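You operate a simulated robot arm through the tools that you are given. There is no shell and no other tool.

You run a simulated robot arm. Do the job below in one go: nothing can be reset, and whatever is moved stays where it is left.

Task
Wind the red and green winches taut, latch them and bring the stem pointer to 0.

The check looks at the end state, three seconds after you hand in, the way a careful person would. Anything else that was tipped, shoved, dropped, spilled or broken makes it a failure.

Robot
A 7-joint arm with a two-finger parallel gripper, fixed in place. Base frame: the origin is at the foot of the arm, x ahead of it, y to its left, z up. Readings come in m, degrees, newtons and seconds.
With the tool pointing down near the work surface it reaches from about 0.32 to 0.74 m from the base axis. Its first joint turns from -143.0 to 143.0 degrees. Payload 3 kg.
Tool frame: the origin (TCP) lies between the finger pads and is the grasp point; the fingertips stand 0.03 m ahead of it; z points along the fingers, y is the line along which they close. The gripper opens to 0.094 m. The fingers are 0.028 m wide and 0.01 m thick; the gripper's body (0.05 by 0.096 m) begins 0.055 m behind the TCP.
Orientation is told as [roll, pitch, yaw] about the base's x, y, z axes, in that order, counted from this pose: with the fingers straight down and closing along the base's y, the tool's x points along the base's -x, its y along +y and its z along -z.

Tools
- The arm moves only by the tool play_rows. Its argument "series" is a list of rows, each a list of 6 numbers: the shift along the base's x, y, z in m, then the turn, a rotation vector about the base's x, y, z in degrees. In form: [[tx, ty, tz, ax, ay, az], ...]. A call has 1 to 20 rows; each row is the pose to reach, as a shift and turn from the pose commanded when the call began. "claw" is the opening, from 0 (shut) to 1 (fully open), set as the call begins (left out, the last holds). A row lasts 0.2 s, in which the tool goes at most 0.05 m and 8.6 degrees; a call with a longer step from one row to the next is refused whole, and so is a gripper value outside its range. A pose out of reach is approached as far as the arm can. The call stops where the force on the tool passes 40 N (or 10 N more than at its start, if that is more) or the arm is blocked; 0.2 s more then pass. The fingers move at their own pace (about 0.045 m/s each) and stop on an object; they squeeze with about 34 N. The grip force told is the motor's: it shows also when the fingers shut on nothing. Time passes only in rows, and 0.2 s behind the last, so rows that repeat a pose let the fingers close. It gives the time, the measured TCP pose, the force on the tool (base axes), the opening and the grip force at its end, in the units of the frame above (readings bear some noise), with the torque about the TCP (base axes, N m) and any sound that the robot's microphone picked up.
- Cameras (640 x 400 px; columns grow to the right, rows downward): "scene" is fixed at [0.0503, 0.6511, 1.4518]; the picture's right is [-0.73, -0.69, 0.00], its down [-0.36, 0.38, -0.85] and it looks along [0.59, -0.62, -0.52] (base axes); focal length 333 px, centre (320, 200). "wrist" rides on the gripper at [0.076, 0.014, -0.102] in the tool frame; the picture's right is [-0.18, 0.98, 0.00], its down [-0.75, -0.14, -0.64] and it looks along [-0.63, -0.12, 0.77] (tool axes); focal length 243 px, centre (320, 200). There is no depth. A picture from a camera that has moved, and an enlarged one, comes with that camera's place and axes in the base frame and with its lens.
- snapshot(camera): a new picture of that camera. It takes no simulated time.
- lift_body(by): slides the trunk up (or, below 0, down) by that many m; the arm rides with it, the base frame stays. It gives what a move gives, with no picture.
- enlarge(camera, box): a new picture of the part [left, top, right, bottom] of that camera's present view, enlarged. It takes no simulated time.
- sign_off(): hands the job in; it is judged then, once.

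Nothing tells you positions but the pictures and the camera data. Unless the task says otherwise, let go and move clear before handing in.

The tools are called after "Call:" as name(argument=value, ...) on one line, values as JSON. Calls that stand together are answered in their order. play_rows: Moves the arm, as the interface text tells. Its arguments: {"type":"object","properties":{"series":{"type":"array"},"claw":{"type":"number"}},"required":["series"]} The other tools are called the same way: lift_body (by) slides the trunk up or down; snapshot (camera) takes a picture; enlarge (camera, box) takes an enlarged picture of a part of a camera's view; sign_off () hands the job in.

At the start:

```text
clock: 0.0
position: [0.5251, -0.032, 1.1969]
ee_rot: [0.0, 0.2, 0.0]
force: [-0.1, 0.0, 0.5]
ft_torque: [-0.02, 0.0, -0.02]
opening: 0.094
finger_force: 0.0
trunk travel left (down, up): [-0.25, 0.14]
```

scene: 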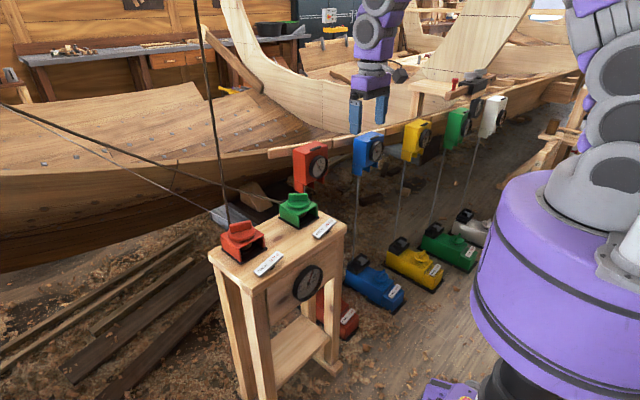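
wrist: 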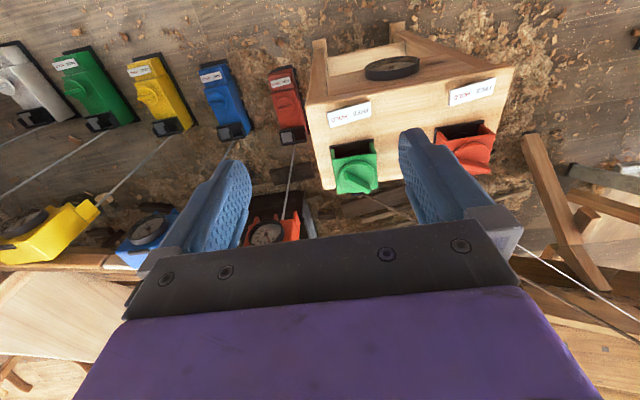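

I see a wooden stand with a red and a green winch on top, labels beside them and a dial on its front. There is also a row of coloured winches on the floor with gauges above. I'll look closer before moving anything.

Call:
enlarge(camera="scene", box=[200, 180, 360, 320])

Call:
enlarge(camera="scene", box=[280, 90, 520, 240])

Call:
enlarge(camera="scene", box=[300, 200, 500, 340])

Call:
enlarge(camera="wrist", box=[290, 20, 530, 220])

Call:
enlarge(camera="wrist", box=[0, 30, 320, 260])

Call:
enlarge(camera="scene", box=[0, 0, 320, 200])

```text
2.86 times, centred on (280, 250) of scene
camera zoom: at [0.0503, 0.6511, 1.4518], right [-0.73, -0.69, 0.0], down [-0.36, 0.38, -0.85], along [0.59, -0.62, -0.52], focal length 951 px, centre (434, 57)
```

zoom: 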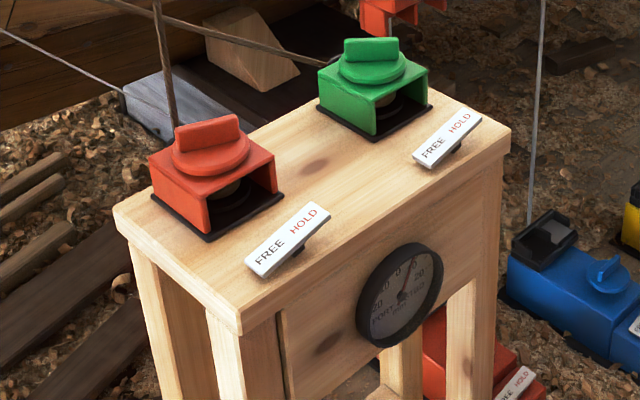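

```text
2.67 times, centred on (400, 165) of scene
camera zoom: at [0.0503, 0.6511, 1.4518], right [-0.73, -0.69, 0.0], down [-0.36, 0.38, -0.85], along [0.59, -0.62, -0.52], focal length 888 px, centre (107, 293)
```

zoom: 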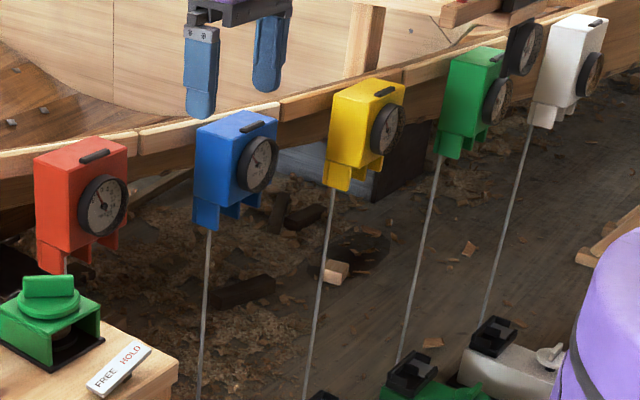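

```text
2.86 times, centred on (400, 270) of scene
camera zoom: at [0.0503, 0.6511, 1.4518], right [-0.73, -0.69, 0.0], down [-0.36, 0.38, -0.85], along [0.59, -0.62, -0.52], focal length 951 px, centre (91, 0)
```

zoom: 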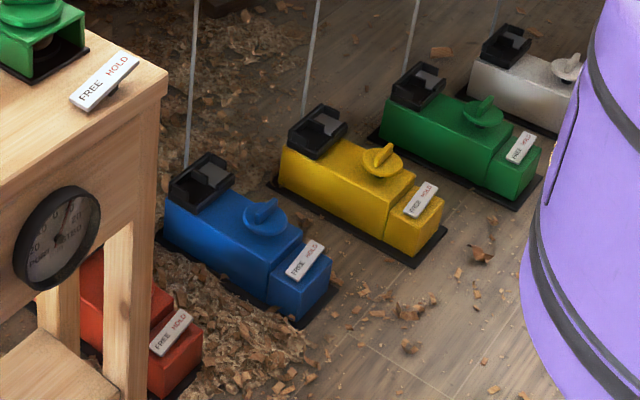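

```text
2.00 times, centred on (410, 120) of wrist
camera zoom: at [0.4487, -0.0161, 1.2988], right [0.18, 0.98, 0.0], down [0.75, -0.14, 0.64], along [0.63, -0.12, -0.77], focal length 485 px, centre (140, 360)
```

zoom: 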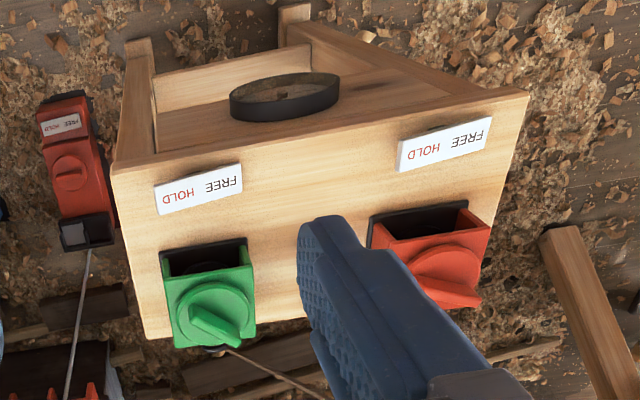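

```text
1.74 times, centred on (160, 145) of wrist
camera zoom: at [0.4487, -0.0161, 1.2988], right [0.18, 0.98, 0.0], down [0.75, -0.14, 0.64], along [0.63, -0.12, -0.77], focal length 422 px, centre (598, 296)
```

zoom: 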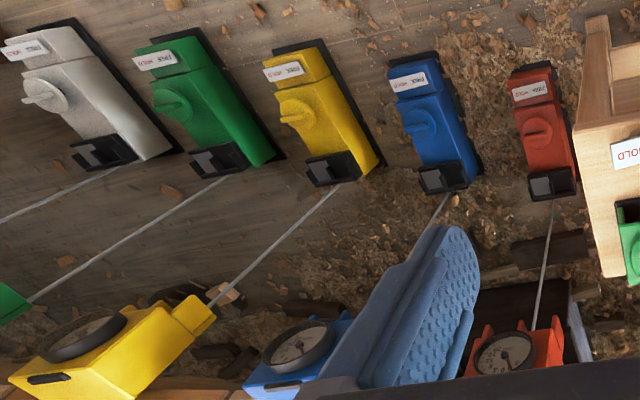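

```text
2.00 times, centred on (160, 100) of scene
camera zoom: at [0.0503, 0.6511, 1.4518], right [-0.73, -0.69, 0.0], down [-0.36, 0.38, -0.85], along [0.59, -0.62, -0.52], focal length 666 px, centre (640, 400)
```

zoom: 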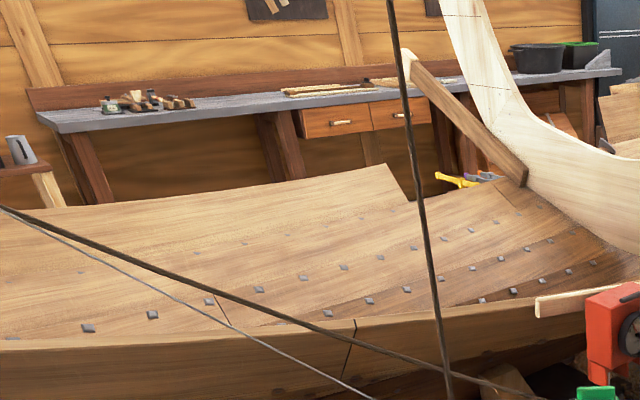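

The stand's red and green winches (knobs near x≈0.75, y≈0.24 and 0.0, z≈0.87) look like the ones meant, and the dial on the stand is likely the stem pointer. I'll lower the camera a little, staying well short of the stand, to read the dials and latches.

Call:
play_rows(series=[[-0.03, 0.02, -0.03, 0, 0, 0], [-0.06, 0.04, -0.06, 0, 0, 0], [-0.09, 0.06, -0.09, 0, 0, 0], [-0.11, 0.08, -0.11, 0, 0, 0]])

Call:
snapshot(camera="wrist")

Call:
enlarge(camera="wrist", box=[200, 0, 520, 200])

Call:
enlarge(camera="scene", box=[285, 255, 335, 305])

Call:
enlarge(camera="scene", box=[290, 130, 400, 200])

Call:
enlarge(camera="scene", box=[400, 80, 520, 160])

```text
clock: 1.0
position: [0.4136, 0.05, 1.088]
ee_rot: [-0.1, -0.1, -0.2]
force: [-0.4, -0.6, -0.5]
ft_torque: [0.01, 0.0, 0.02]
opening: 0.0939
finger_force: 0.1
trunk travel left (down, up): [-0.25, 0.14]
```

```text
taken
camera wrist: at [0.3367, 0.0673, 1.1895], right [0.19, 0.98, 0.0], down [0.75, -0.14, 0.64], along [0.63, -0.12, -0.77], focal length 243 px, centre (320, 200)
```

wrist: 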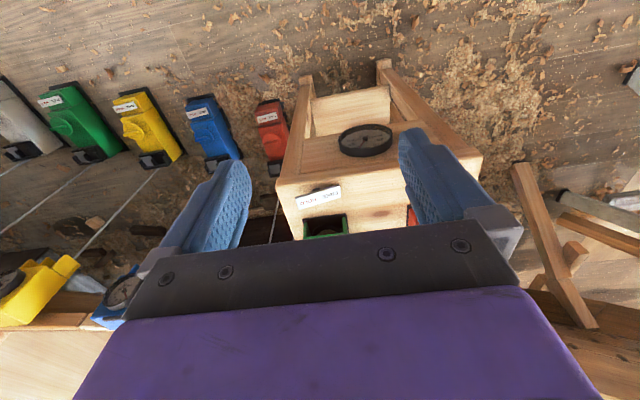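

```text
2.00 times, centred on (360, 100) of wrist
camera zoom: at [0.3367, 0.0673, 1.1895], right [0.19, 0.98, 0.0], down [0.75, -0.14, 0.64], along [0.63, -0.12, -0.77], focal length 485 px, centre (240, 400)
```

zoom: 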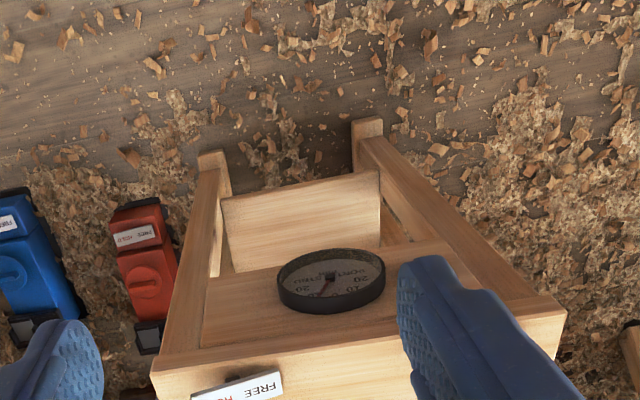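

```text
8.00 times, centred on (310, 280) of scene
camera zoom: at [0.0503, 0.6511, 1.4518], right [-0.73, -0.69, 0.0], down [-0.36, 0.38, -0.85], along [0.59, -0.62, -0.52], focal length 2662 px, centre (400, -440)
```

zoom: 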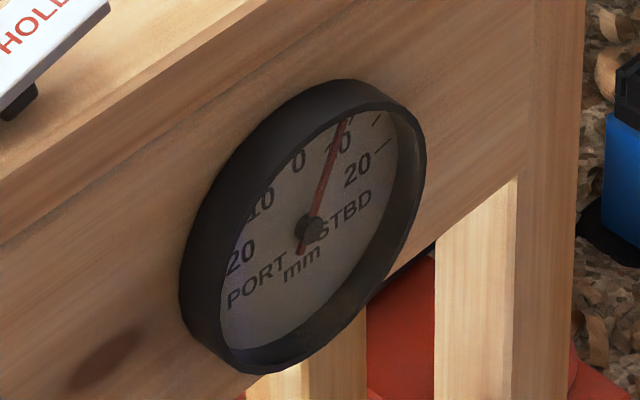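

```text
5.71 times, centred on (345, 165) of scene
camera zoom: at [0.0503, 0.6511, 1.4518], right [-0.73, -0.69, 0.0], down [-0.36, 0.38, -0.85], along [0.59, -0.62, -0.52], focal length 1902 px, centre (177, 400)
```

zoom: 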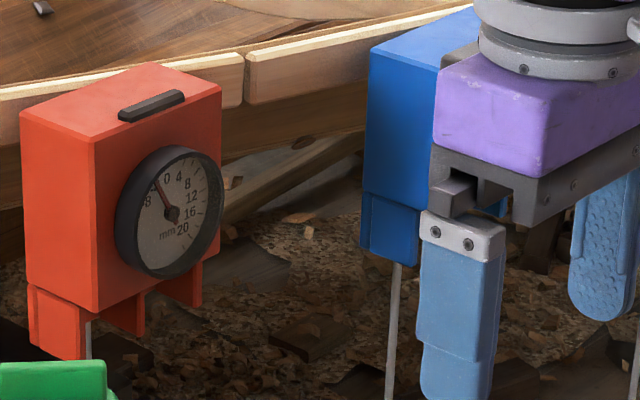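

```text
5.00 times, centred on (460, 120) of scene
camera zoom: at [0.0503, 0.6511, 1.4518], right [-0.73, -0.69, 0.0], down [-0.36, 0.38, -0.85], along [0.59, -0.62, -0.52], focal length 1664 px, centre (-380, 600)
```

zoom: 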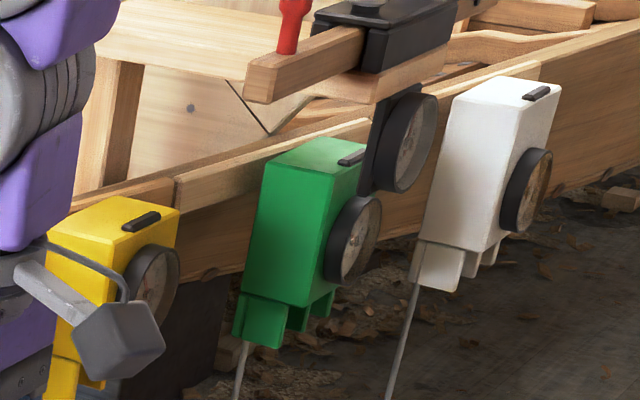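

The stem dial reads about 8 to the STBD side. Ropes leave both stand winches, so I want to know where they run before I bring the hand in; I'll move at a safe height and look again.

Call:
play_rows(series=[[0.03, 0.0, 0.03, 0, 0, 0], [0.06, 0.01, 0.05, 0, 0, 0], [0.08, 0.02, 0.07, 0, 0, 0], [0.1, 0.03, 0.08, 0, 0, 0]])

Call:
snapshot(camera="wrist")

Call:
snapshot(camera="scene")

```text
clock: 2.0
position: [0.515, 0.081, 1.1661]
ee_rot: [-0.1, 0.0, -0.2]
force: [0.7, -0.2, 0.3]
ft_torque: [-0.01, -0.03, -0.01]
opening: 0.0942
finger_force: 0.1
trunk travel left (down, up): [-0.25, 0.14]
```

```text
taken
camera wrist: at [0.4392, 0.0962, 1.2677], right [0.19, 0.98, 0.0], down [0.75, -0.14, 0.64], along [0.63, -0.12, -0.77], focal length 243 px, centre (320, 200)
```

wrist: 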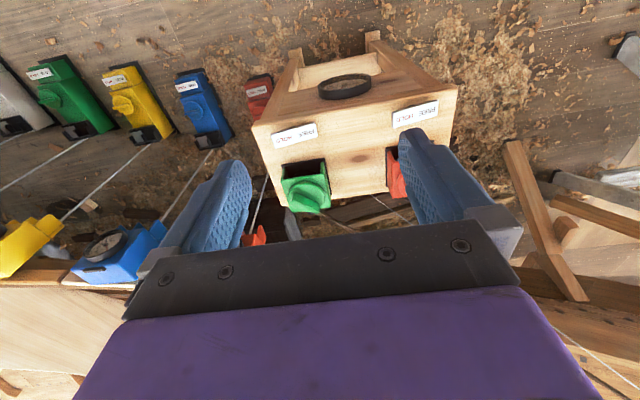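

```text
taken
```

scene: 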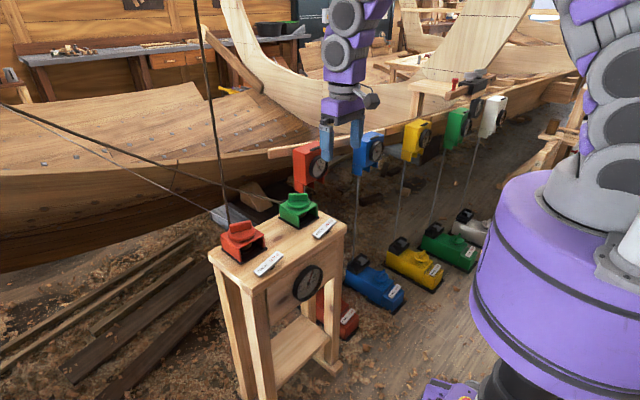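

Tilting the hand lets the wrist camera look forward along the ropes, well above everything.

Call:
play_rows(series=[[-0.02, 0, 0.03, 0, -8, 0], [-0.04, 0, 0.06, 0, -16, 0], [-0.05, 0, 0.08, 0, -24, 0], [-0.05, 0, 0.1, 0, -32, 0], [-0.05, 0, 0.1, 0, -40, 0]])

Call:
snapshot(camera="wrist")

```text
clock: 3.2
position: [0.4662, 0.08, 1.2688]
ee_rot: [-0.2, -39.9, 0.0]
force: [0.7, -0.4, 0.0]
ft_torque: [-0.04, -0.03, -0.02]
opening: 0.0942
finger_force: 0.1
trunk travel left (down, up): [-0.25, 0.14]
```

```text
taken
camera wrist: at [0.3423, 0.0964, 1.2971], right [0.14, 0.98, 0.12], down [0.17, -0.14, 0.98], along [0.98, -0.12, -0.18], focal length 243 px, centre (320, 200)
```

wrist: 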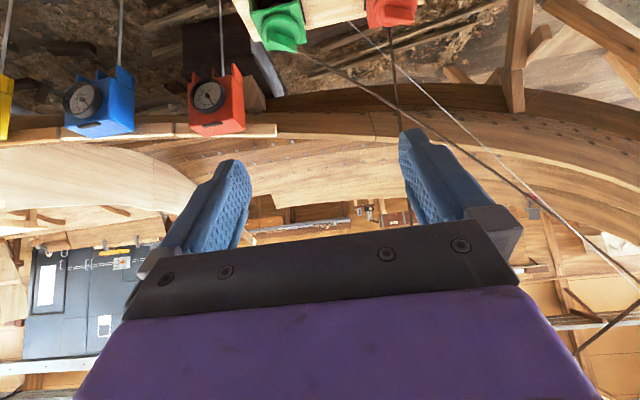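

The red rope rises nearly straight up from behind the red knob, and the green rope runs forward-left and up, so both leave the robot side clear. Next I'll look closely at the red winch from above and in front.

Call:
play_rows(series=[[0.0, 0.02, 0.0, 0, 8, 0], [0.03, 0.05, 0.0, 0, 16, 0], [0.06, 0.08, -0.02, 0, 24, 0], [0.09, 0.11, -0.05, 0, 32, 0], [0.12, 0.13, -0.09, 0, 40, 0], [0.14, 0.14, -0.13, 0, 40, 0], [0.15, 0.14, -0.17, 0, 40, 0]])

Call:
snapshot(camera="wrist")

Call:
enlarge(camera="wrist", box=[220, 40, 420, 240])

Call:
enlarge(camera="scene", box=[210, 210, 290, 280])

Call:
enlarge(camera="scene", box=[270, 180, 350, 250])

```text
refused: row 4 steps farther than a row can; nothing moved
```

```text
taken
camera wrist: at [0.3423, 0.0964, 1.2971], right [0.14, 0.98, 0.12], down [0.17, -0.14, 0.98], along [0.98, -0.12, -0.18], focal length 243 px, centre (320, 200)
```

wrist: 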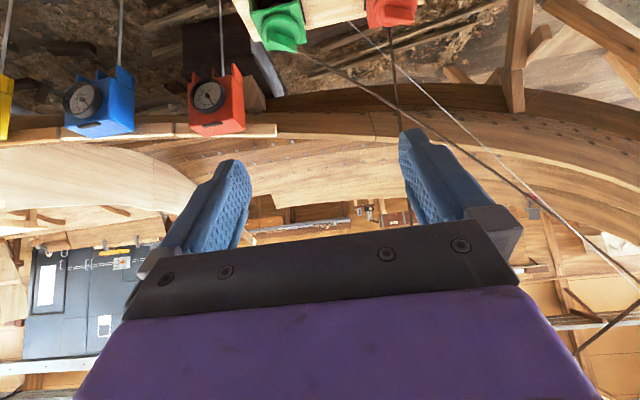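

```text
2.00 times, centred on (320, 140) of wrist
camera zoom: at [0.3423, 0.0964, 1.2971], right [0.14, 0.98, 0.12], down [0.17, -0.14, 0.98], along [0.98, -0.12, -0.18], focal length 485 px, centre (320, 320)
```

zoom: 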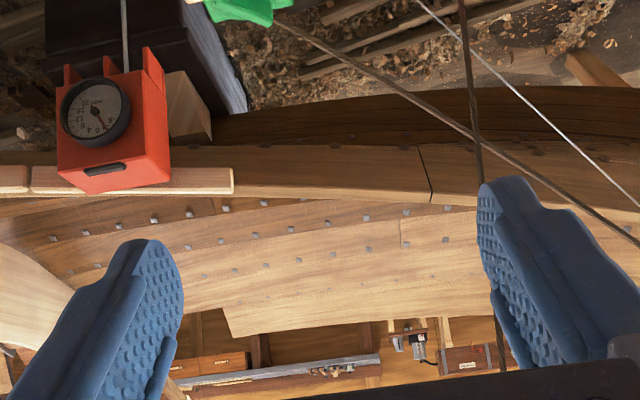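

```text
5.71 times, centred on (250, 245) of scene
camera zoom: at [0.0503, 0.6511, 1.4518], right [-0.73, -0.69, 0.0], down [-0.36, 0.38, -0.85], along [0.59, -0.62, -0.52], focal length 1902 px, centre (720, -57)
```

zoom: 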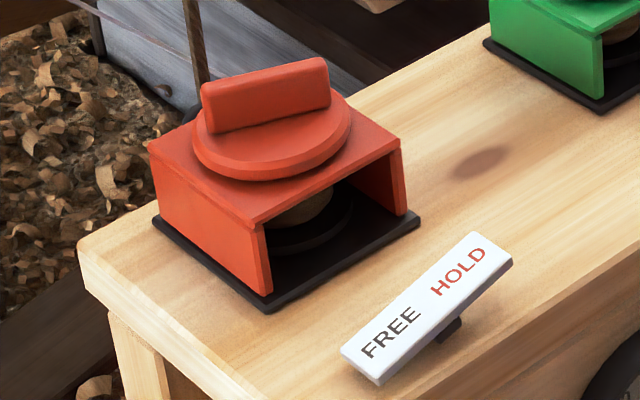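

```text
5.71 times, centred on (310, 215) of scene
camera zoom: at [0.0503, 0.6511, 1.4518], right [-0.73, -0.69, 0.0], down [-0.36, 0.38, -0.85], along [0.59, -0.62, -0.52], focal length 1902 px, centre (377, 114)
```

zoom: 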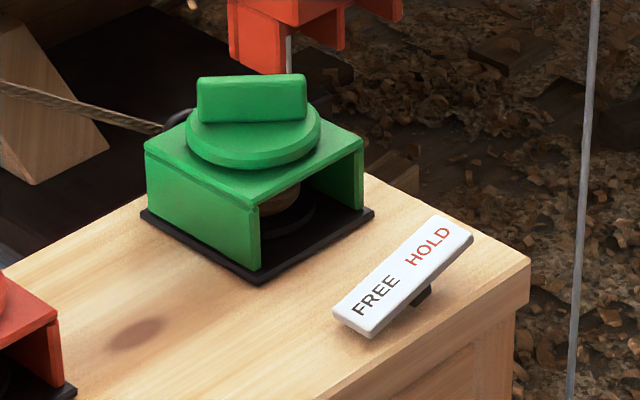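

Both rockers show the FREE end down and the HOLD end raised, and the knobs are discs with a bar grip. The last move was refused for one long step, so I'll replay it with shorter steps and look at the red winch from close by.

Call:
play_rows(series=[[0.0, 0.02, 0.0, 0, 8, 0], [0.03, 0.05, 0.0, 0, 16, 0], [0.06, 0.08, -0.02, 0, 24, 0], [0.085, 0.105, -0.05, 0, 32, 0], [0.11, 0.125, -0.085, 0, 40, 0], [0.13, 0.135, -0.125, 0, 40, 0], [0.145, 0.14, -0.165, 0, 40, 0]])

Call:
snapshot(camera="wrist")

Call:
enlarge(camera="wrist", box=[220, 40, 420, 240])

Call:
snapshot(camera="scene")

```text
clock: 4.8
position: [0.6088, 0.2242, 1.1027]
ee_rot: [-0.2, 0.1, -0.1]
force: [0.0, -0.4, -0.2]
ft_torque: [0.04, 0.03, -0.02]
opening: 0.094
finger_force: 0.0
trunk travel left (down, up): [-0.25, 0.14]
```

```text
taken
camera wrist: at [0.5325, 0.2392, 1.204], right [0.19, 0.98, 0.0], down [0.75, -0.14, 0.64], along [0.63, -0.12, -0.77], focal length 243 px, centre (320, 200)
```

wrist: 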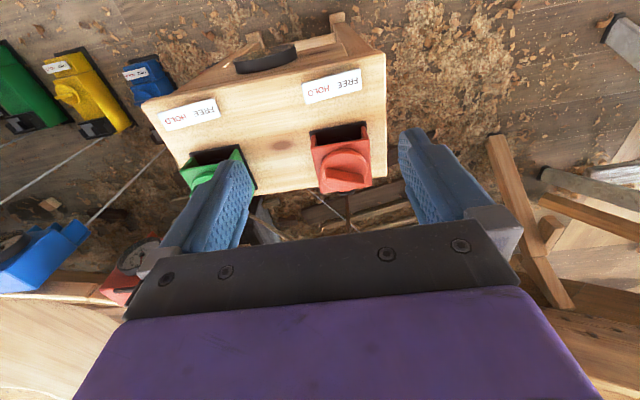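

```text
2.00 times, centred on (320, 140) of wrist
camera zoom: at [0.5325, 0.2392, 1.204], right [0.19, 0.98, 0.0], down [0.75, -0.14, 0.64], along [0.63, -0.12, -0.77], focal length 485 px, centre (320, 320)
```

zoom: 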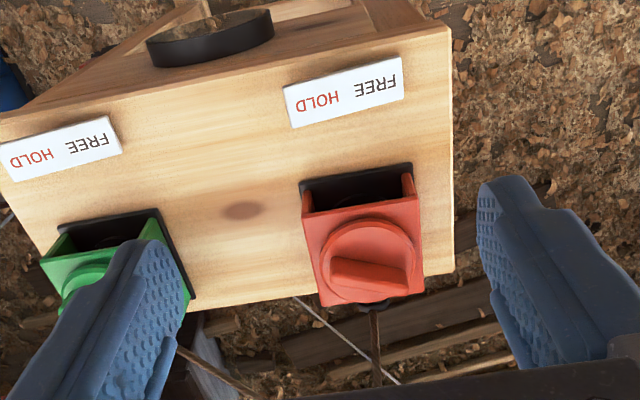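

```text
taken
```

scene: 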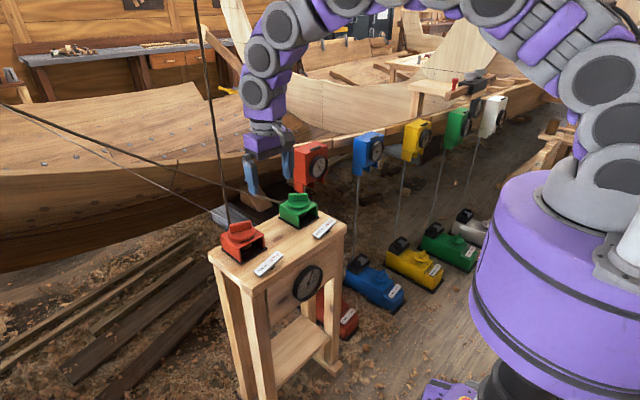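

Red bar centre works out to about (0.763, 0.237, 0.878), its long side turned about -25° from base y. The red rope stands about 7 cm beyond it at x≈0.835, so I'll approach with narrow fingers, yawed 64°, and first check that it is reachable from above.

Call:
play_rows(series=[[0.02, 0.0, 0, 0, 0, 8], [0.04, 0.0, -0.01, 0, 0, 16], [0.06, 0.0, -0.02, 0, 0, 24], [0.08, 0.0, -0.03, 0, 0, 32], [0.1, 0.01, -0.04, 0, 0, 40], [0.12, 0.01, -0.05, 0, 0, 48], [0.14, 0.013, -0.06, 0, 0, 56], [0.154, 0.013, -0.07, 0, 0, 64], [0.154, 0.013, -0.07, 0, 0, 64]], claw=0.45)

Call:
snapshot(camera="wrist")

Call:
enlarge(camera="scene", box=[160, 80, 360, 280])

```text
clock: 6.8
position: [0.7089, 0.2357, 1.0311]
ee_rot: [0.0, 0.0, 63.1]
force: [-0.4, 1.0, 1.1]
ft_torque: [0.0, -0.02, 0.02]
opening: 0.0422
finger_force: 0.1
out of reach, approached as far as the arm can: row 7, 8, 9
trunk travel left (down, up): [-0.25, 0.14]
```

```text
taken
camera wrist: at [0.6616, 0.1753, 1.1333], right [-0.79, 0.61, 0.0], down [0.47, 0.61, 0.64], along [0.39, 0.51, -0.77], focal length 243 px, centre (320, 200)
```

wrist: 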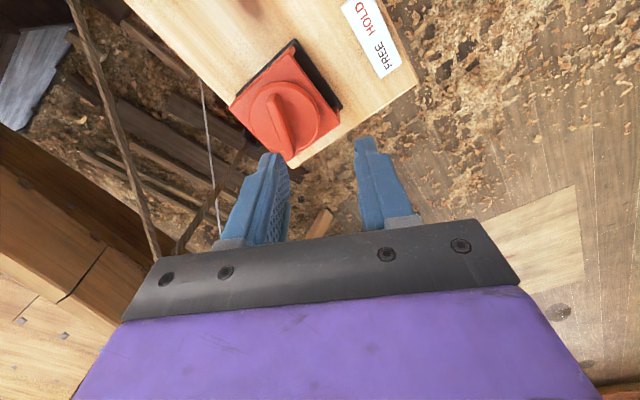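

```text
2.00 times, centred on (260, 180) of scene
camera zoom: at [0.0503, 0.6511, 1.4518], right [-0.73, -0.69, 0.0], down [-0.36, 0.38, -0.85], along [0.59, -0.62, -0.52], focal length 666 px, centre (440, 240)
```

zoom: 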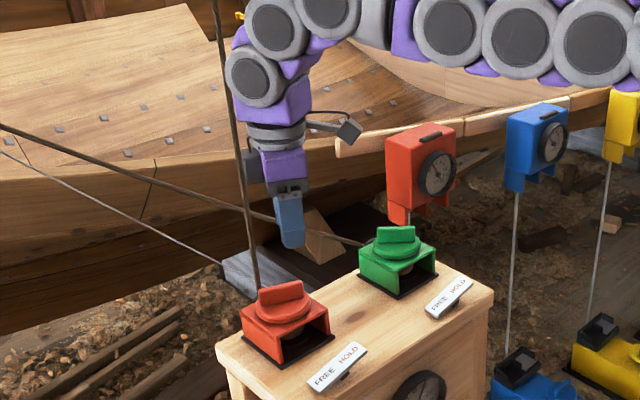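

Straight down the arm tops out near 0.75 m from its axis, and the red knob is at about 0.80 m. I'll back off and up, lower the trunk so the shoulder is nearer the wrist's working height, and then use an outward tilt of the hand.

Call:
play_rows(series=[[-0.03, 0, 0.03, 0, 0, 0], [-0.06, -0.01, 0.06, 0, 0, 0], [-0.1, -0.02, 0.09, 0, 0, 0], [-0.13, -0.03, 0.12, 0, 0, 0], [-0.16, -0.04, 0.15, 0, 0, 0], [-0.19, -0.05, 0.18, 0, 0, 0]])

Call:
lift_body(by=-0.18)

Call:
snapshot(camera="scene")

```text
refused: row 3 steps farther than a row can; nothing moved
```

```text
clock: 8.2
position: [0.712, 0.2356, 0.8997]
ee_rot: [-0.5, -0.3, 62.9]
force: [-3.2, -1.1, 8.1]
ft_torque: [-0.18, -0.07, -0.06]
opening: 0.0407
finger_force: 0.1
trunk travel left (down, up): [-0.114, 0.276]
stopped: the force on the tool passed its limit at 46 N (the readings are from after the stop); the commanded pose is now the measured one
```

```text
taken
```

scene: 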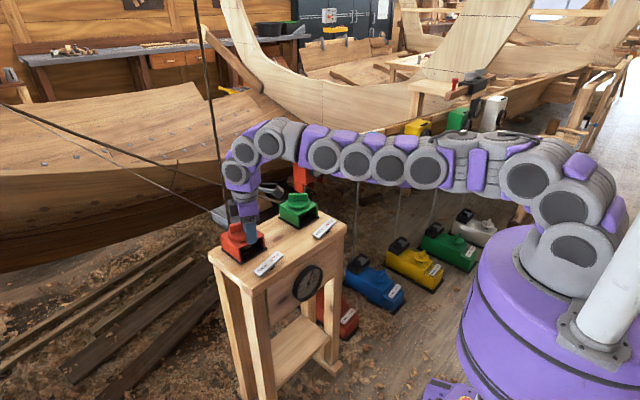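

That was my mistake: I sent the trunk move alongside an arm move that got refused, so the hand came straight down and touched the red winch housing (46 N, then it stopped). I'll lift straight up and check the winch for any damage or shift before I go on.

Call:
play_rows(series=[[0, 0, 0.03, 0, 0, 0], [-0.02, 0, 0.07, 0, 0, 0], [-0.05, -0.01, 0.1, 0, 0, 0], [-0.08, -0.02, 0.13, 0, 0, 0], [-0.11, -0.03, 0.16, 0, 0, 0]])

Call:
enlarge(camera="scene", box=[210, 210, 290, 280])

Call:
enlarge(camera="scene", box=[285, 255, 335, 305])

Call:
enlarge(camera="wrist", box=[160, 0, 480, 200])

```text
clock: 9.4
position: [0.6007, 0.2068, 1.06]
ee_rot: [-0.5, -0.3, 62.9]
force: [0.4, 0.0, -0.4]
ft_torque: [-0.02, -0.04, 0.01]
opening: 0.0423
finger_force: 0.0
trunk travel left (down, up): [-0.114, 0.276]
```

```text
5.71 times, centred on (250, 245) of scene
camera zoom: at [0.0503, 0.6511, 1.4518], right [-0.73, -0.69, 0.0], down [-0.36, 0.38, -0.85], along [0.59, -0.62, -0.52], focal length 1902 px, centre (720, -57)
```

zoom: 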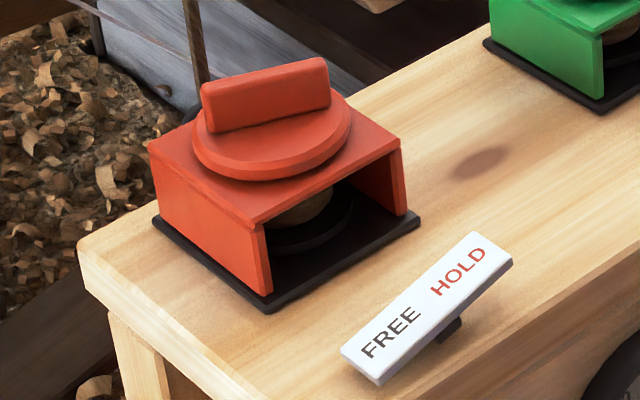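

```text
8.00 times, centred on (310, 280) of scene
camera zoom: at [0.0503, 0.6511, 1.4518], right [-0.73, -0.69, 0.0], down [-0.36, 0.38, -0.85], along [0.59, -0.62, -0.52], focal length 2662 px, centre (400, -440)
```

zoom: 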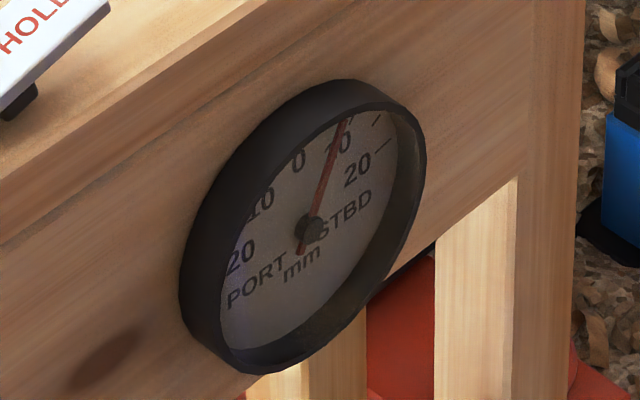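

```text
2.00 times, centred on (320, 100) of wrist
camera zoom: at [0.5522, 0.1465, 1.161], right [-0.79, 0.61, -0.01], down [0.46, 0.61, 0.65], along [0.4, 0.51, -0.76], focal length 485 px, centre (320, 400)
```

zoom: 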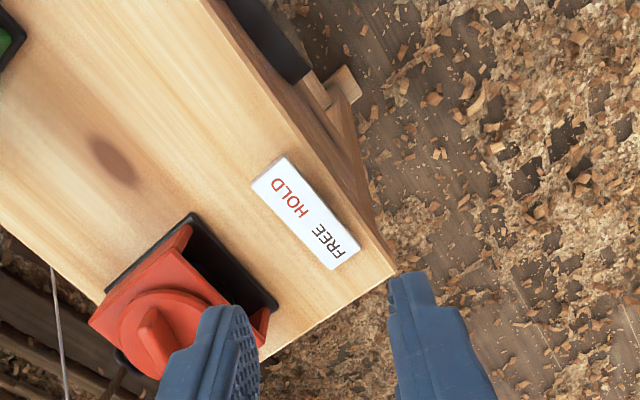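

Compared with the earlier picture, the winch, stand and dial all look unchanged, so the touch did no visible harm. The trunk is now 0.136 m lower, which helps; next I'll tilt the hand 16° outward and move over the red bar, high first, checking reach before going down.

Call:
play_rows(series=[[0.01, 0.0, 0.0, 2.4, -7.6, 0], [0.03, 0.0, 0.0, 4.75, -15.3, 0], [0.06, 0.01, -0.01, 4.75, -15.3, 0], [0.09, 0.015, -0.03, 4.75, -15.3, 0], [0.12, 0.02, -0.05, 4.75, -15.3, 0], [0.14, 0.025, -0.07, 4.75, -15.3, 0], [0.156, 0.028, -0.09, 4.75, -15.3, 0], [0.156, 0.028, -0.1, 4.75, -15.3, 0]])

Call:
snapshot(camera="wrist")

Call:
enlarge(camera="scene", box=[190, 140, 330, 280])

```text
clock: 11.2
position: [0.7566, 0.2338, 0.9604]
ee_rot: [-12.1, -11.4, 64.0]
force: [0.0, 0.1, 0.1]
ft_torque: [0.02, -0.02, 0.0]
opening: 0.0423
finger_force: 0.1
trunk travel left (down, up): [-0.114, 0.276]
```

```text
taken
camera wrist: at [0.6829, 0.1666, 1.0407], right [-0.77, 0.62, -0.17], down [0.27, 0.55, 0.79], along [0.58, 0.56, -0.59], focal length 243 px, centre (320, 200)
```

wrist: 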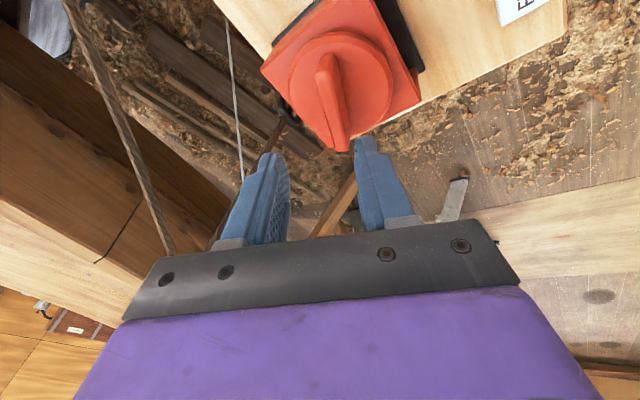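

```text
2.86 times, centred on (260, 210) of scene
camera zoom: at [0.0503, 0.6511, 1.4518], right [-0.73, -0.69, 0.0], down [-0.36, 0.38, -0.85], along [0.59, -0.62, -0.52], focal length 951 px, centre (491, 171)
```

zoom: 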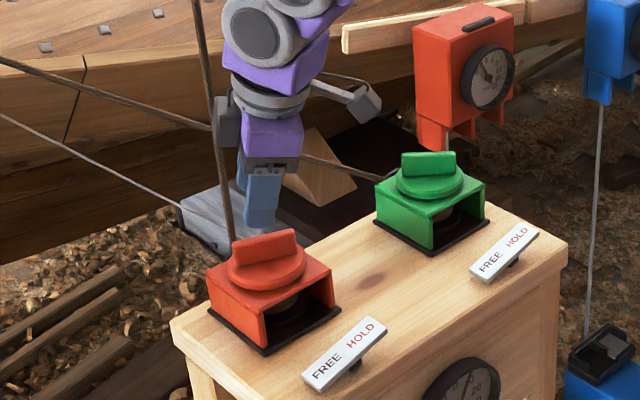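

The tilted pose reaches. I'll zoom in with the wrist camera to pin the bar's centre and angle against the fingers before going down.

Call:
enlarge(camera="wrist", box=[240, 0, 440, 240])

Call:
enlarge(camera="scene", box=[210, 190, 280, 250])

```text
1.67 times, centred on (340, 120) of wrist
camera zoom: at [0.6829, 0.1666, 1.0407], right [-0.77, 0.62, -0.17], down [0.27, 0.55, 0.79], along [0.58, 0.56, -0.59], focal length 404 px, centre (287, 333)
```

zoom: 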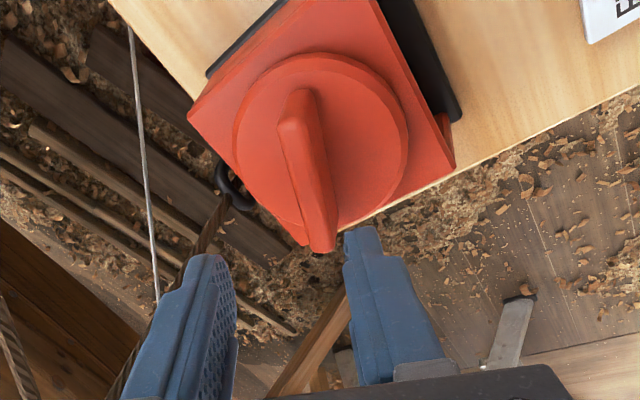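

```text
6.67 times, centred on (245, 220) of scene
camera zoom: at [0.0503, 0.6511, 1.4518], right [-0.73, -0.69, 0.0], down [-0.36, 0.38, -0.85], along [0.59, -0.62, -0.52], focal length 2219 px, centre (820, 67)
```

zoom: 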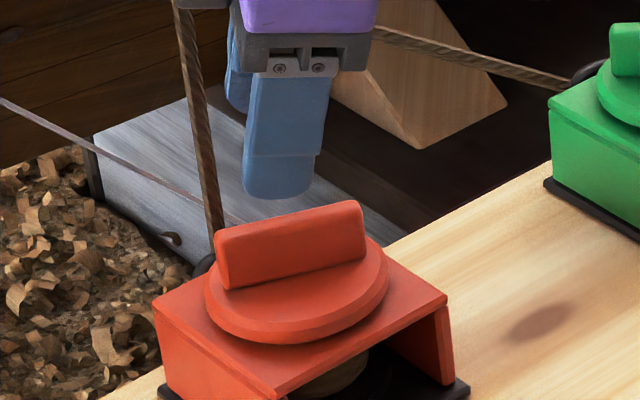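

The wrist view puts the bar centre near (0.759, 0.234), with its top at about 0.895. I'll come down slowly over it with fingers astride, then look.

Call:
play_rows(series=[[-0.001, 0, -0.015, 0, 0, 0], [-0.002, -0.001, -0.028, 0, 0, 0], [-0.002, -0.001, -0.04, 0, 0, 0], [-0.002, -0.001, -0.045, 0, 0, 0], [-0.002, -0.001, -0.05, 0, 0, 0]])

Call:
enlarge(camera="wrist", box=[220, 0, 420, 240])

Call:
enlarge(camera="scene", box=[210, 190, 280, 250])

```text
clock: 12.4
position: [0.754, 0.2345, 0.9088]
ee_rot: [-12.1, -11.4, 64.1]
force: [0.0, -0.4, -0.2]
ft_torque: [0.0, 0.04, 0.0]
opening: 0.0426
finger_force: 0.0
trunk travel left (down, up): [-0.114, 0.276]
```

```text
1.67 times, centred on (320, 120) of wrist
camera zoom: at [0.6809, 0.1667, 0.9886], right [-0.77, 0.62, -0.17], down [0.27, 0.55, 0.79], along [0.58, 0.56, -0.59], focal length 404 px, centre (320, 333)
```

zoom: 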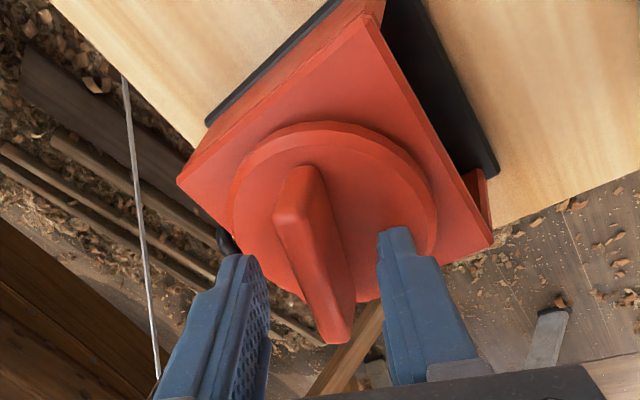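

```text
6.67 times, centred on (245, 220) of scene
camera zoom: at [0.0503, 0.6511, 1.4518], right [-0.73, -0.69, 0.0], down [-0.36, 0.38, -0.85], along [0.59, -0.62, -0.52], focal length 2219 px, centre (820, 67)
```

zoom: 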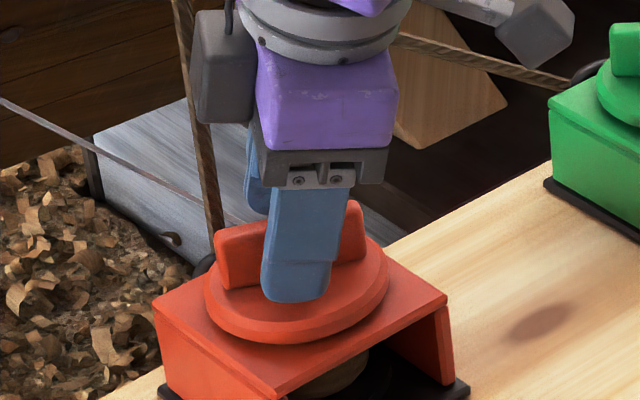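

The fingers straddle the bar without contact. I'll close on it.

Call:
play_rows(series=[[0, 0, 0, 0, 0, 0], [0, 0, 0, 0, 0, 0], [0, 0, 0, 0, 0, 0]], claw=0.0)

Call:
enlarge(camera="wrist", box=[220, 0, 420, 240])

Call:
enlarge(camera="scene", box=[210, 190, 280, 250])

```text
clock: 13.2
position: [0.7525, 0.2362, 0.9102]
ee_rot: [-12.1, -11.3, 64.1]
force: [-2.4, 1.3, -1.4]
ft_torque: [0.4, 0.66, 0.09]
opening: 0.0159
finger_force: 39.8
trunk travel left (down, up): [-0.114, 0.276]
```

```text
1.67 times, centred on (320, 120) of wrist
camera zoom: at [0.6808, 0.1671, 0.9888], right [-0.77, 0.62, -0.17], down [0.27, 0.55, 0.79], along [0.58, 0.56, -0.59], focal length 404 px, centre (320, 333)
```

zoom: 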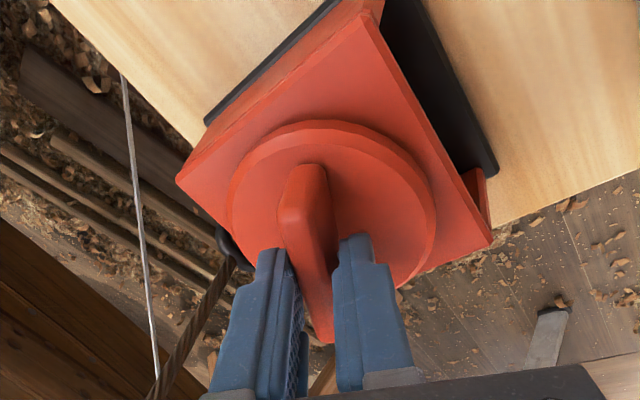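

```text
6.67 times, centred on (245, 220) of scene
camera zoom: at [0.0503, 0.6511, 1.4518], right [-0.73, -0.69, 0.0], down [-0.36, 0.38, -0.85], along [0.59, -0.62, -0.52], focal length 2219 px, centre (820, 67)
```

zoom: 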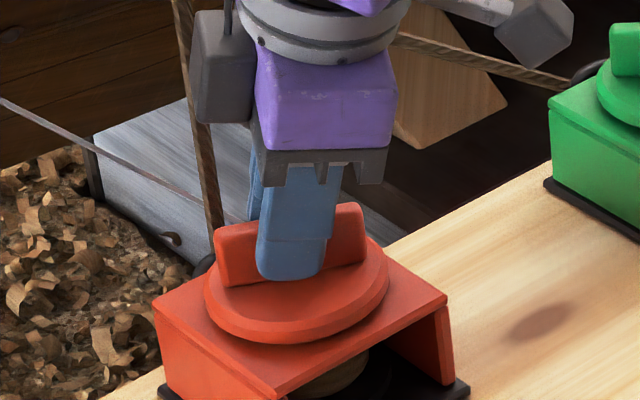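

The grip is on the bar and well centred. I'll try a small clockwise turn about the tool's axis and watch the torque and the dial.

Call:
play_rows(series=[[0, 0, 0, 1.3, 0.4, -4.8], [0, 0, 0, 2.6, 0.8, -9.6], [0, 0, 0, 3.9, 1.2, -14.4], [0, 0, 0, 5.3, 1.6, -19.2]])

Call:
enlarge(camera="scene", box=[210, 190, 280, 250])

Call:
enlarge(camera="scene", box=[285, 255, 335, 305])

```text
clock: 14.2
position: [0.754, 0.2347, 0.9111]
ee_rot: [-7.7, -14.7, 43.8]
force: [-3.8, 8.4, 1.4]
ft_torque: [-0.03, 1.48, 0.18]
opening: 0.0145
finger_force: 45.3
trunk travel left (down, up): [-0.114, 0.276]
```

```text
6.67 times, centred on (245, 220) of scene
camera zoom: at [0.0503, 0.6511, 1.4518], right [-0.73, -0.69, 0.0], down [-0.36, 0.38, -0.85], along [0.59, -0.62, -0.52], focal length 2219 px, centre (820, 67)
```

zoom: 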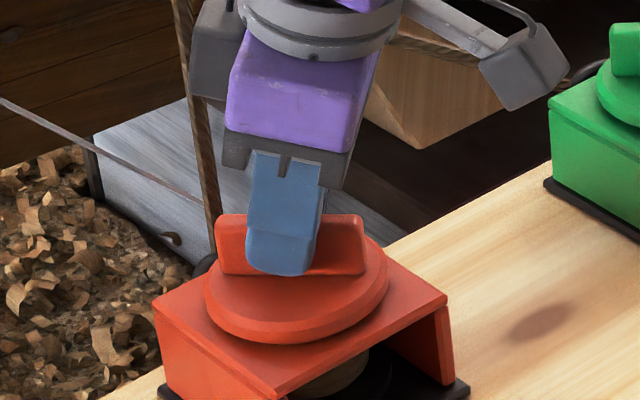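

```text
8.00 times, centred on (310, 280) of scene
camera zoom: at [0.0503, 0.6511, 1.4518], right [-0.73, -0.69, 0.0], down [-0.36, 0.38, -0.85], along [0.59, -0.62, -0.52], focal length 2662 px, centre (400, -440)
```

zoom: 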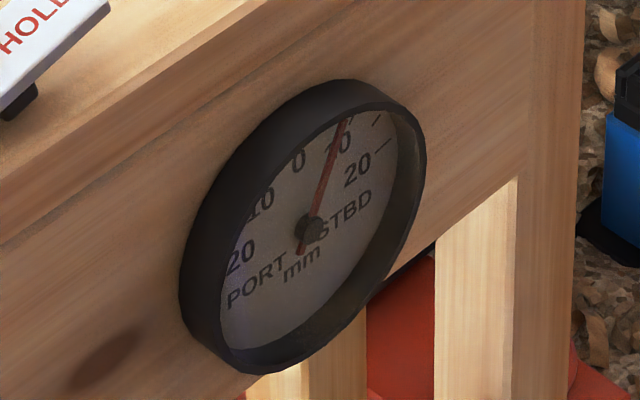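

The bar turned with the hand and light resistance; the dial hasn't moved yet, so there is slack to take up. I'll keep turning clockwise in modest steps.

Call:
play_rows(series=[[0, 0, 0, 1.6, 0.5, -5.8], [0, 0, 0, 3.2, 1.0, -11.5], [0, 0, 0, 4.7, 1.5, -17.3], [0, 0, 0, 6.3, 2.0, -23.1], [0, 0, 0, 7.9, 2.5, -28.8], [0, 0, 0, 9.5, 3.0, -34.6], [0, 0, 0, 11.0, 3.4, -40.4]])

Call:
enlarge(camera="scene", box=[190, 150, 290, 250])

Call:
enlarge(camera="scene", box=[285, 255, 335, 305])

```text
clock: 15.8
position: [0.7544, 0.2329, 0.9105]
ee_rot: [4.0, -15.8, 0.1]
force: [-4.4, 5.0, 1.9]
ft_torque: [-0.8, -0.95, 0.21]
opening: 0.0128
finger_force: 45.1
trunk travel left (down, up): [-0.114, 0.276]
```

```text
4.00 times, centred on (240, 200) of scene
camera zoom: at [0.0503, 0.6511, 1.4518], right [-0.73, -0.69, 0.0], down [-0.36, 0.38, -0.85], along [0.59, -0.62, -0.52], focal length 1331 px, centre (640, 200)
```

zoom: 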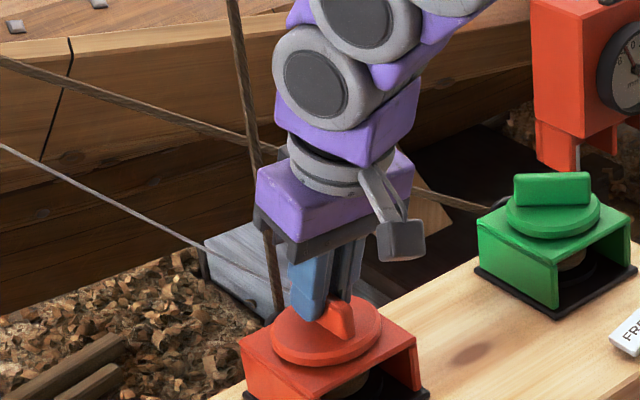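

```text
8.00 times, centred on (310, 280) of scene
camera zoom: at [0.0503, 0.6511, 1.4518], right [-0.73, -0.69, 0.0], down [-0.36, 0.38, -0.85], along [0.59, -0.62, -0.52], focal length 2662 px, centre (400, -440)
```

zoom: 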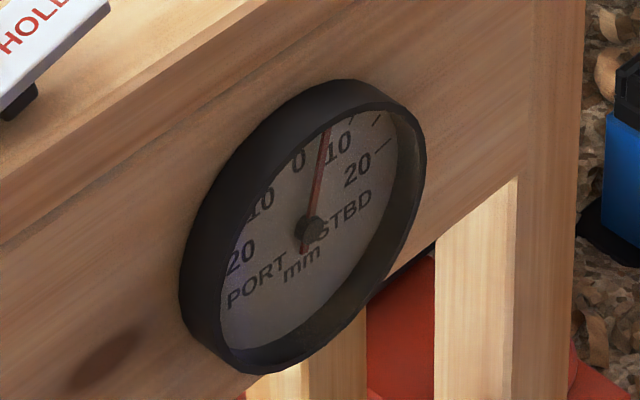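

Clockwise winds in: the pointer is moving from about 8 STBD toward 0. I'll continue this stroke.

Call:
play_rows(series=[[0, 0, 0, 1.6, 0.5, -5.8], [0, 0, 0, 3.2, 1.0, -11.5], [0, 0, 0, 4.7, 1.5, -17.3], [0, 0, 0, 6.3, 2.0, -23.1], [0, 0, 0, 7.9, 2.5, -28.8], [0, 0, 0, 9.5, 3.0, -34.6], [0, 0, 0, 11.0, 3.4, -40.4]])

Call:
enlarge(camera="scene", box=[190, 150, 290, 250])

Call:
enlarge(camera="scene", box=[285, 255, 335, 305])

```text
clock: 17.4
position: [0.7549, 0.2314, 0.9099]
ee_rot: [12.9, -8.8, -42.3]
force: [1.0, -7.2, 4.2]
ft_torque: [-1.61, -0.47, -0.21]
opening: 0.0161
finger_force: 45.0
trunk travel left (down, up): [-0.114, 0.276]
```

```text
4.00 times, centred on (240, 200) of scene
camera zoom: at [0.0503, 0.6511, 1.4518], right [-0.73, -0.69, 0.0], down [-0.36, 0.38, -0.85], along [0.59, -0.62, -0.52], focal length 1331 px, centre (640, 200)
```

zoom: 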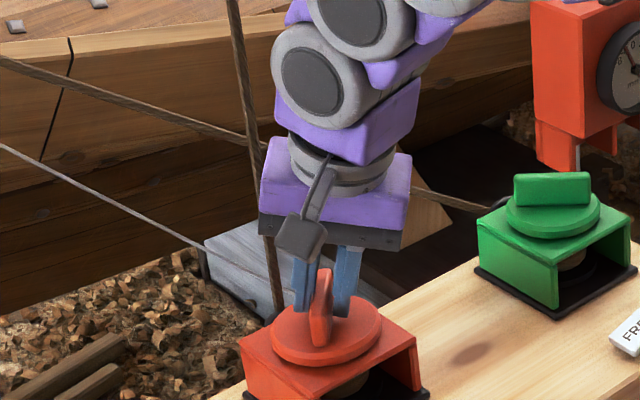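

```text
8.00 times, centred on (310, 280) of scene
camera zoom: at [0.0503, 0.6511, 1.4518], right [-0.73, -0.69, 0.0], down [-0.36, 0.38, -0.85], along [0.59, -0.62, -0.52], focal length 2662 px, centre (400, -440)
```

zoom: 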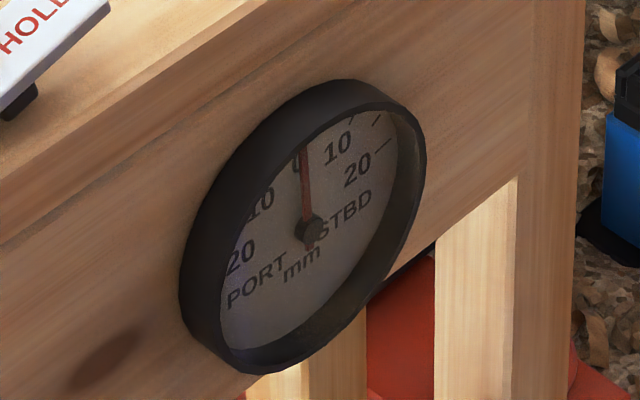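

The pointer is now about at 0. Before regrasping, I'll open the fingers and see whether the drum stays put in FREE.

Call:
play_rows(series=[[0, 0, 0, 0, 0, 0], [0, 0, 0, 0, 0, 0]], claw=0.45)

Call:
enlarge(camera="scene", box=[190, 150, 290, 250])

Call:
enlarge(camera="scene", box=[285, 255, 335, 305])

```text
clock: 18.0
position: [0.7542, 0.2337, 0.9104]
ee_rot: [13.0, -8.8, -42.2]
force: [-0.2, 0.7, 0.0]
ft_torque: [0.0, 0.0, 0.01]
opening: 0.0421
finger_force: 0.0
trunk travel left (down, up): [-0.114, 0.276]
```

```text
4.00 times, centred on (240, 200) of scene
camera zoom: at [0.0503, 0.6511, 1.4518], right [-0.73, -0.69, 0.0], down [-0.36, 0.38, -0.85], along [0.59, -0.62, -0.52], focal length 1331 px, centre (640, 200)
```

zoom: 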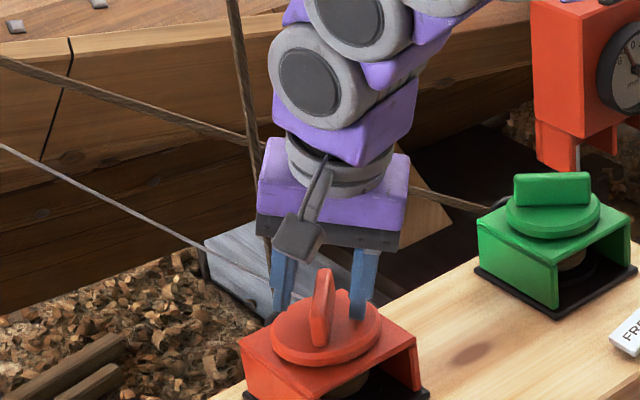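

```text
8.00 times, centred on (310, 280) of scene
camera zoom: at [0.0503, 0.6511, 1.4518], right [-0.73, -0.69, 0.0], down [-0.36, 0.38, -0.85], along [0.59, -0.62, -0.52], focal length 2662 px, centre (400, -440)
```

zoom: 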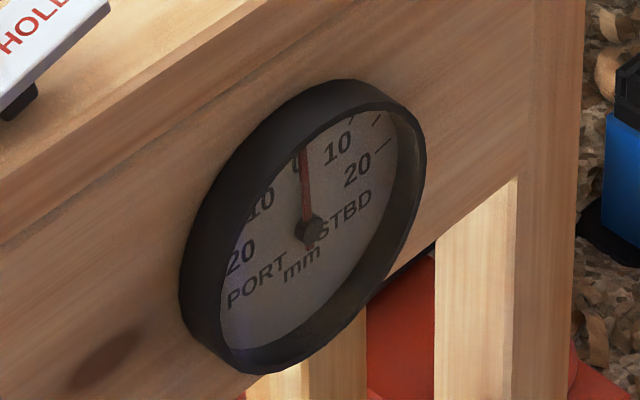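

It holds by itself when released. I'll regrip and carry red a few millimetres past 0 to PORT, so that tightening green can bring the pointer back to 0 with both lines taut.

Call:
play_rows(series=[[0, 0, 0, 0, 0, 0], [0, 0, 0, 0, 0, 0], [0, 0, 0, 1.6, 0.5, -5.8], [0, 0, 0, 3.2, 1.0, -11.5], [0, 0, 0, 4.7, 1.5, -17.3], [0, 0, 0, 6.3, 2.0, -23.1], [0, 0, 0, 7.9, 2.5, -28.8]], claw=0.0)

Call:
enlarge(camera="scene", box=[190, 150, 290, 250])

Call:
enlarge(camera="scene", box=[285, 255, 335, 305])

```text
clock: 19.6
position: [0.7525, 0.2326, 0.9096]
ee_rot: [15.2, -0.9, -71.4]
force: [-9.5, -8.6, -0.3]
ft_torque: [-1.6, 0.47, 0.13]
opening: 0.0161
finger_force: 45.1
trunk travel left (down, up): [-0.114, 0.276]
```

```text
4.00 times, centred on (240, 200) of scene
camera zoom: at [0.0503, 0.6511, 1.4518], right [-0.73, -0.69, 0.0], down [-0.36, 0.38, -0.85], along [0.59, -0.62, -0.52], focal length 1331 px, centre (640, 200)
```

zoom: 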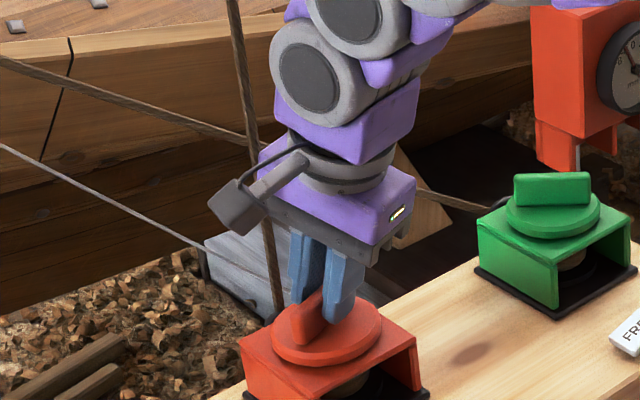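

```text
8.00 times, centred on (310, 280) of scene
camera zoom: at [0.0503, 0.6511, 1.4518], right [-0.73, -0.69, 0.0], down [-0.36, 0.38, -0.85], along [0.59, -0.62, -0.52], focal length 2662 px, centre (400, -440)
```

zoom: 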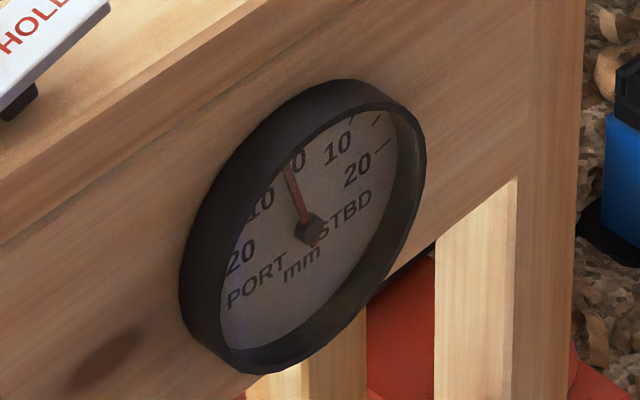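

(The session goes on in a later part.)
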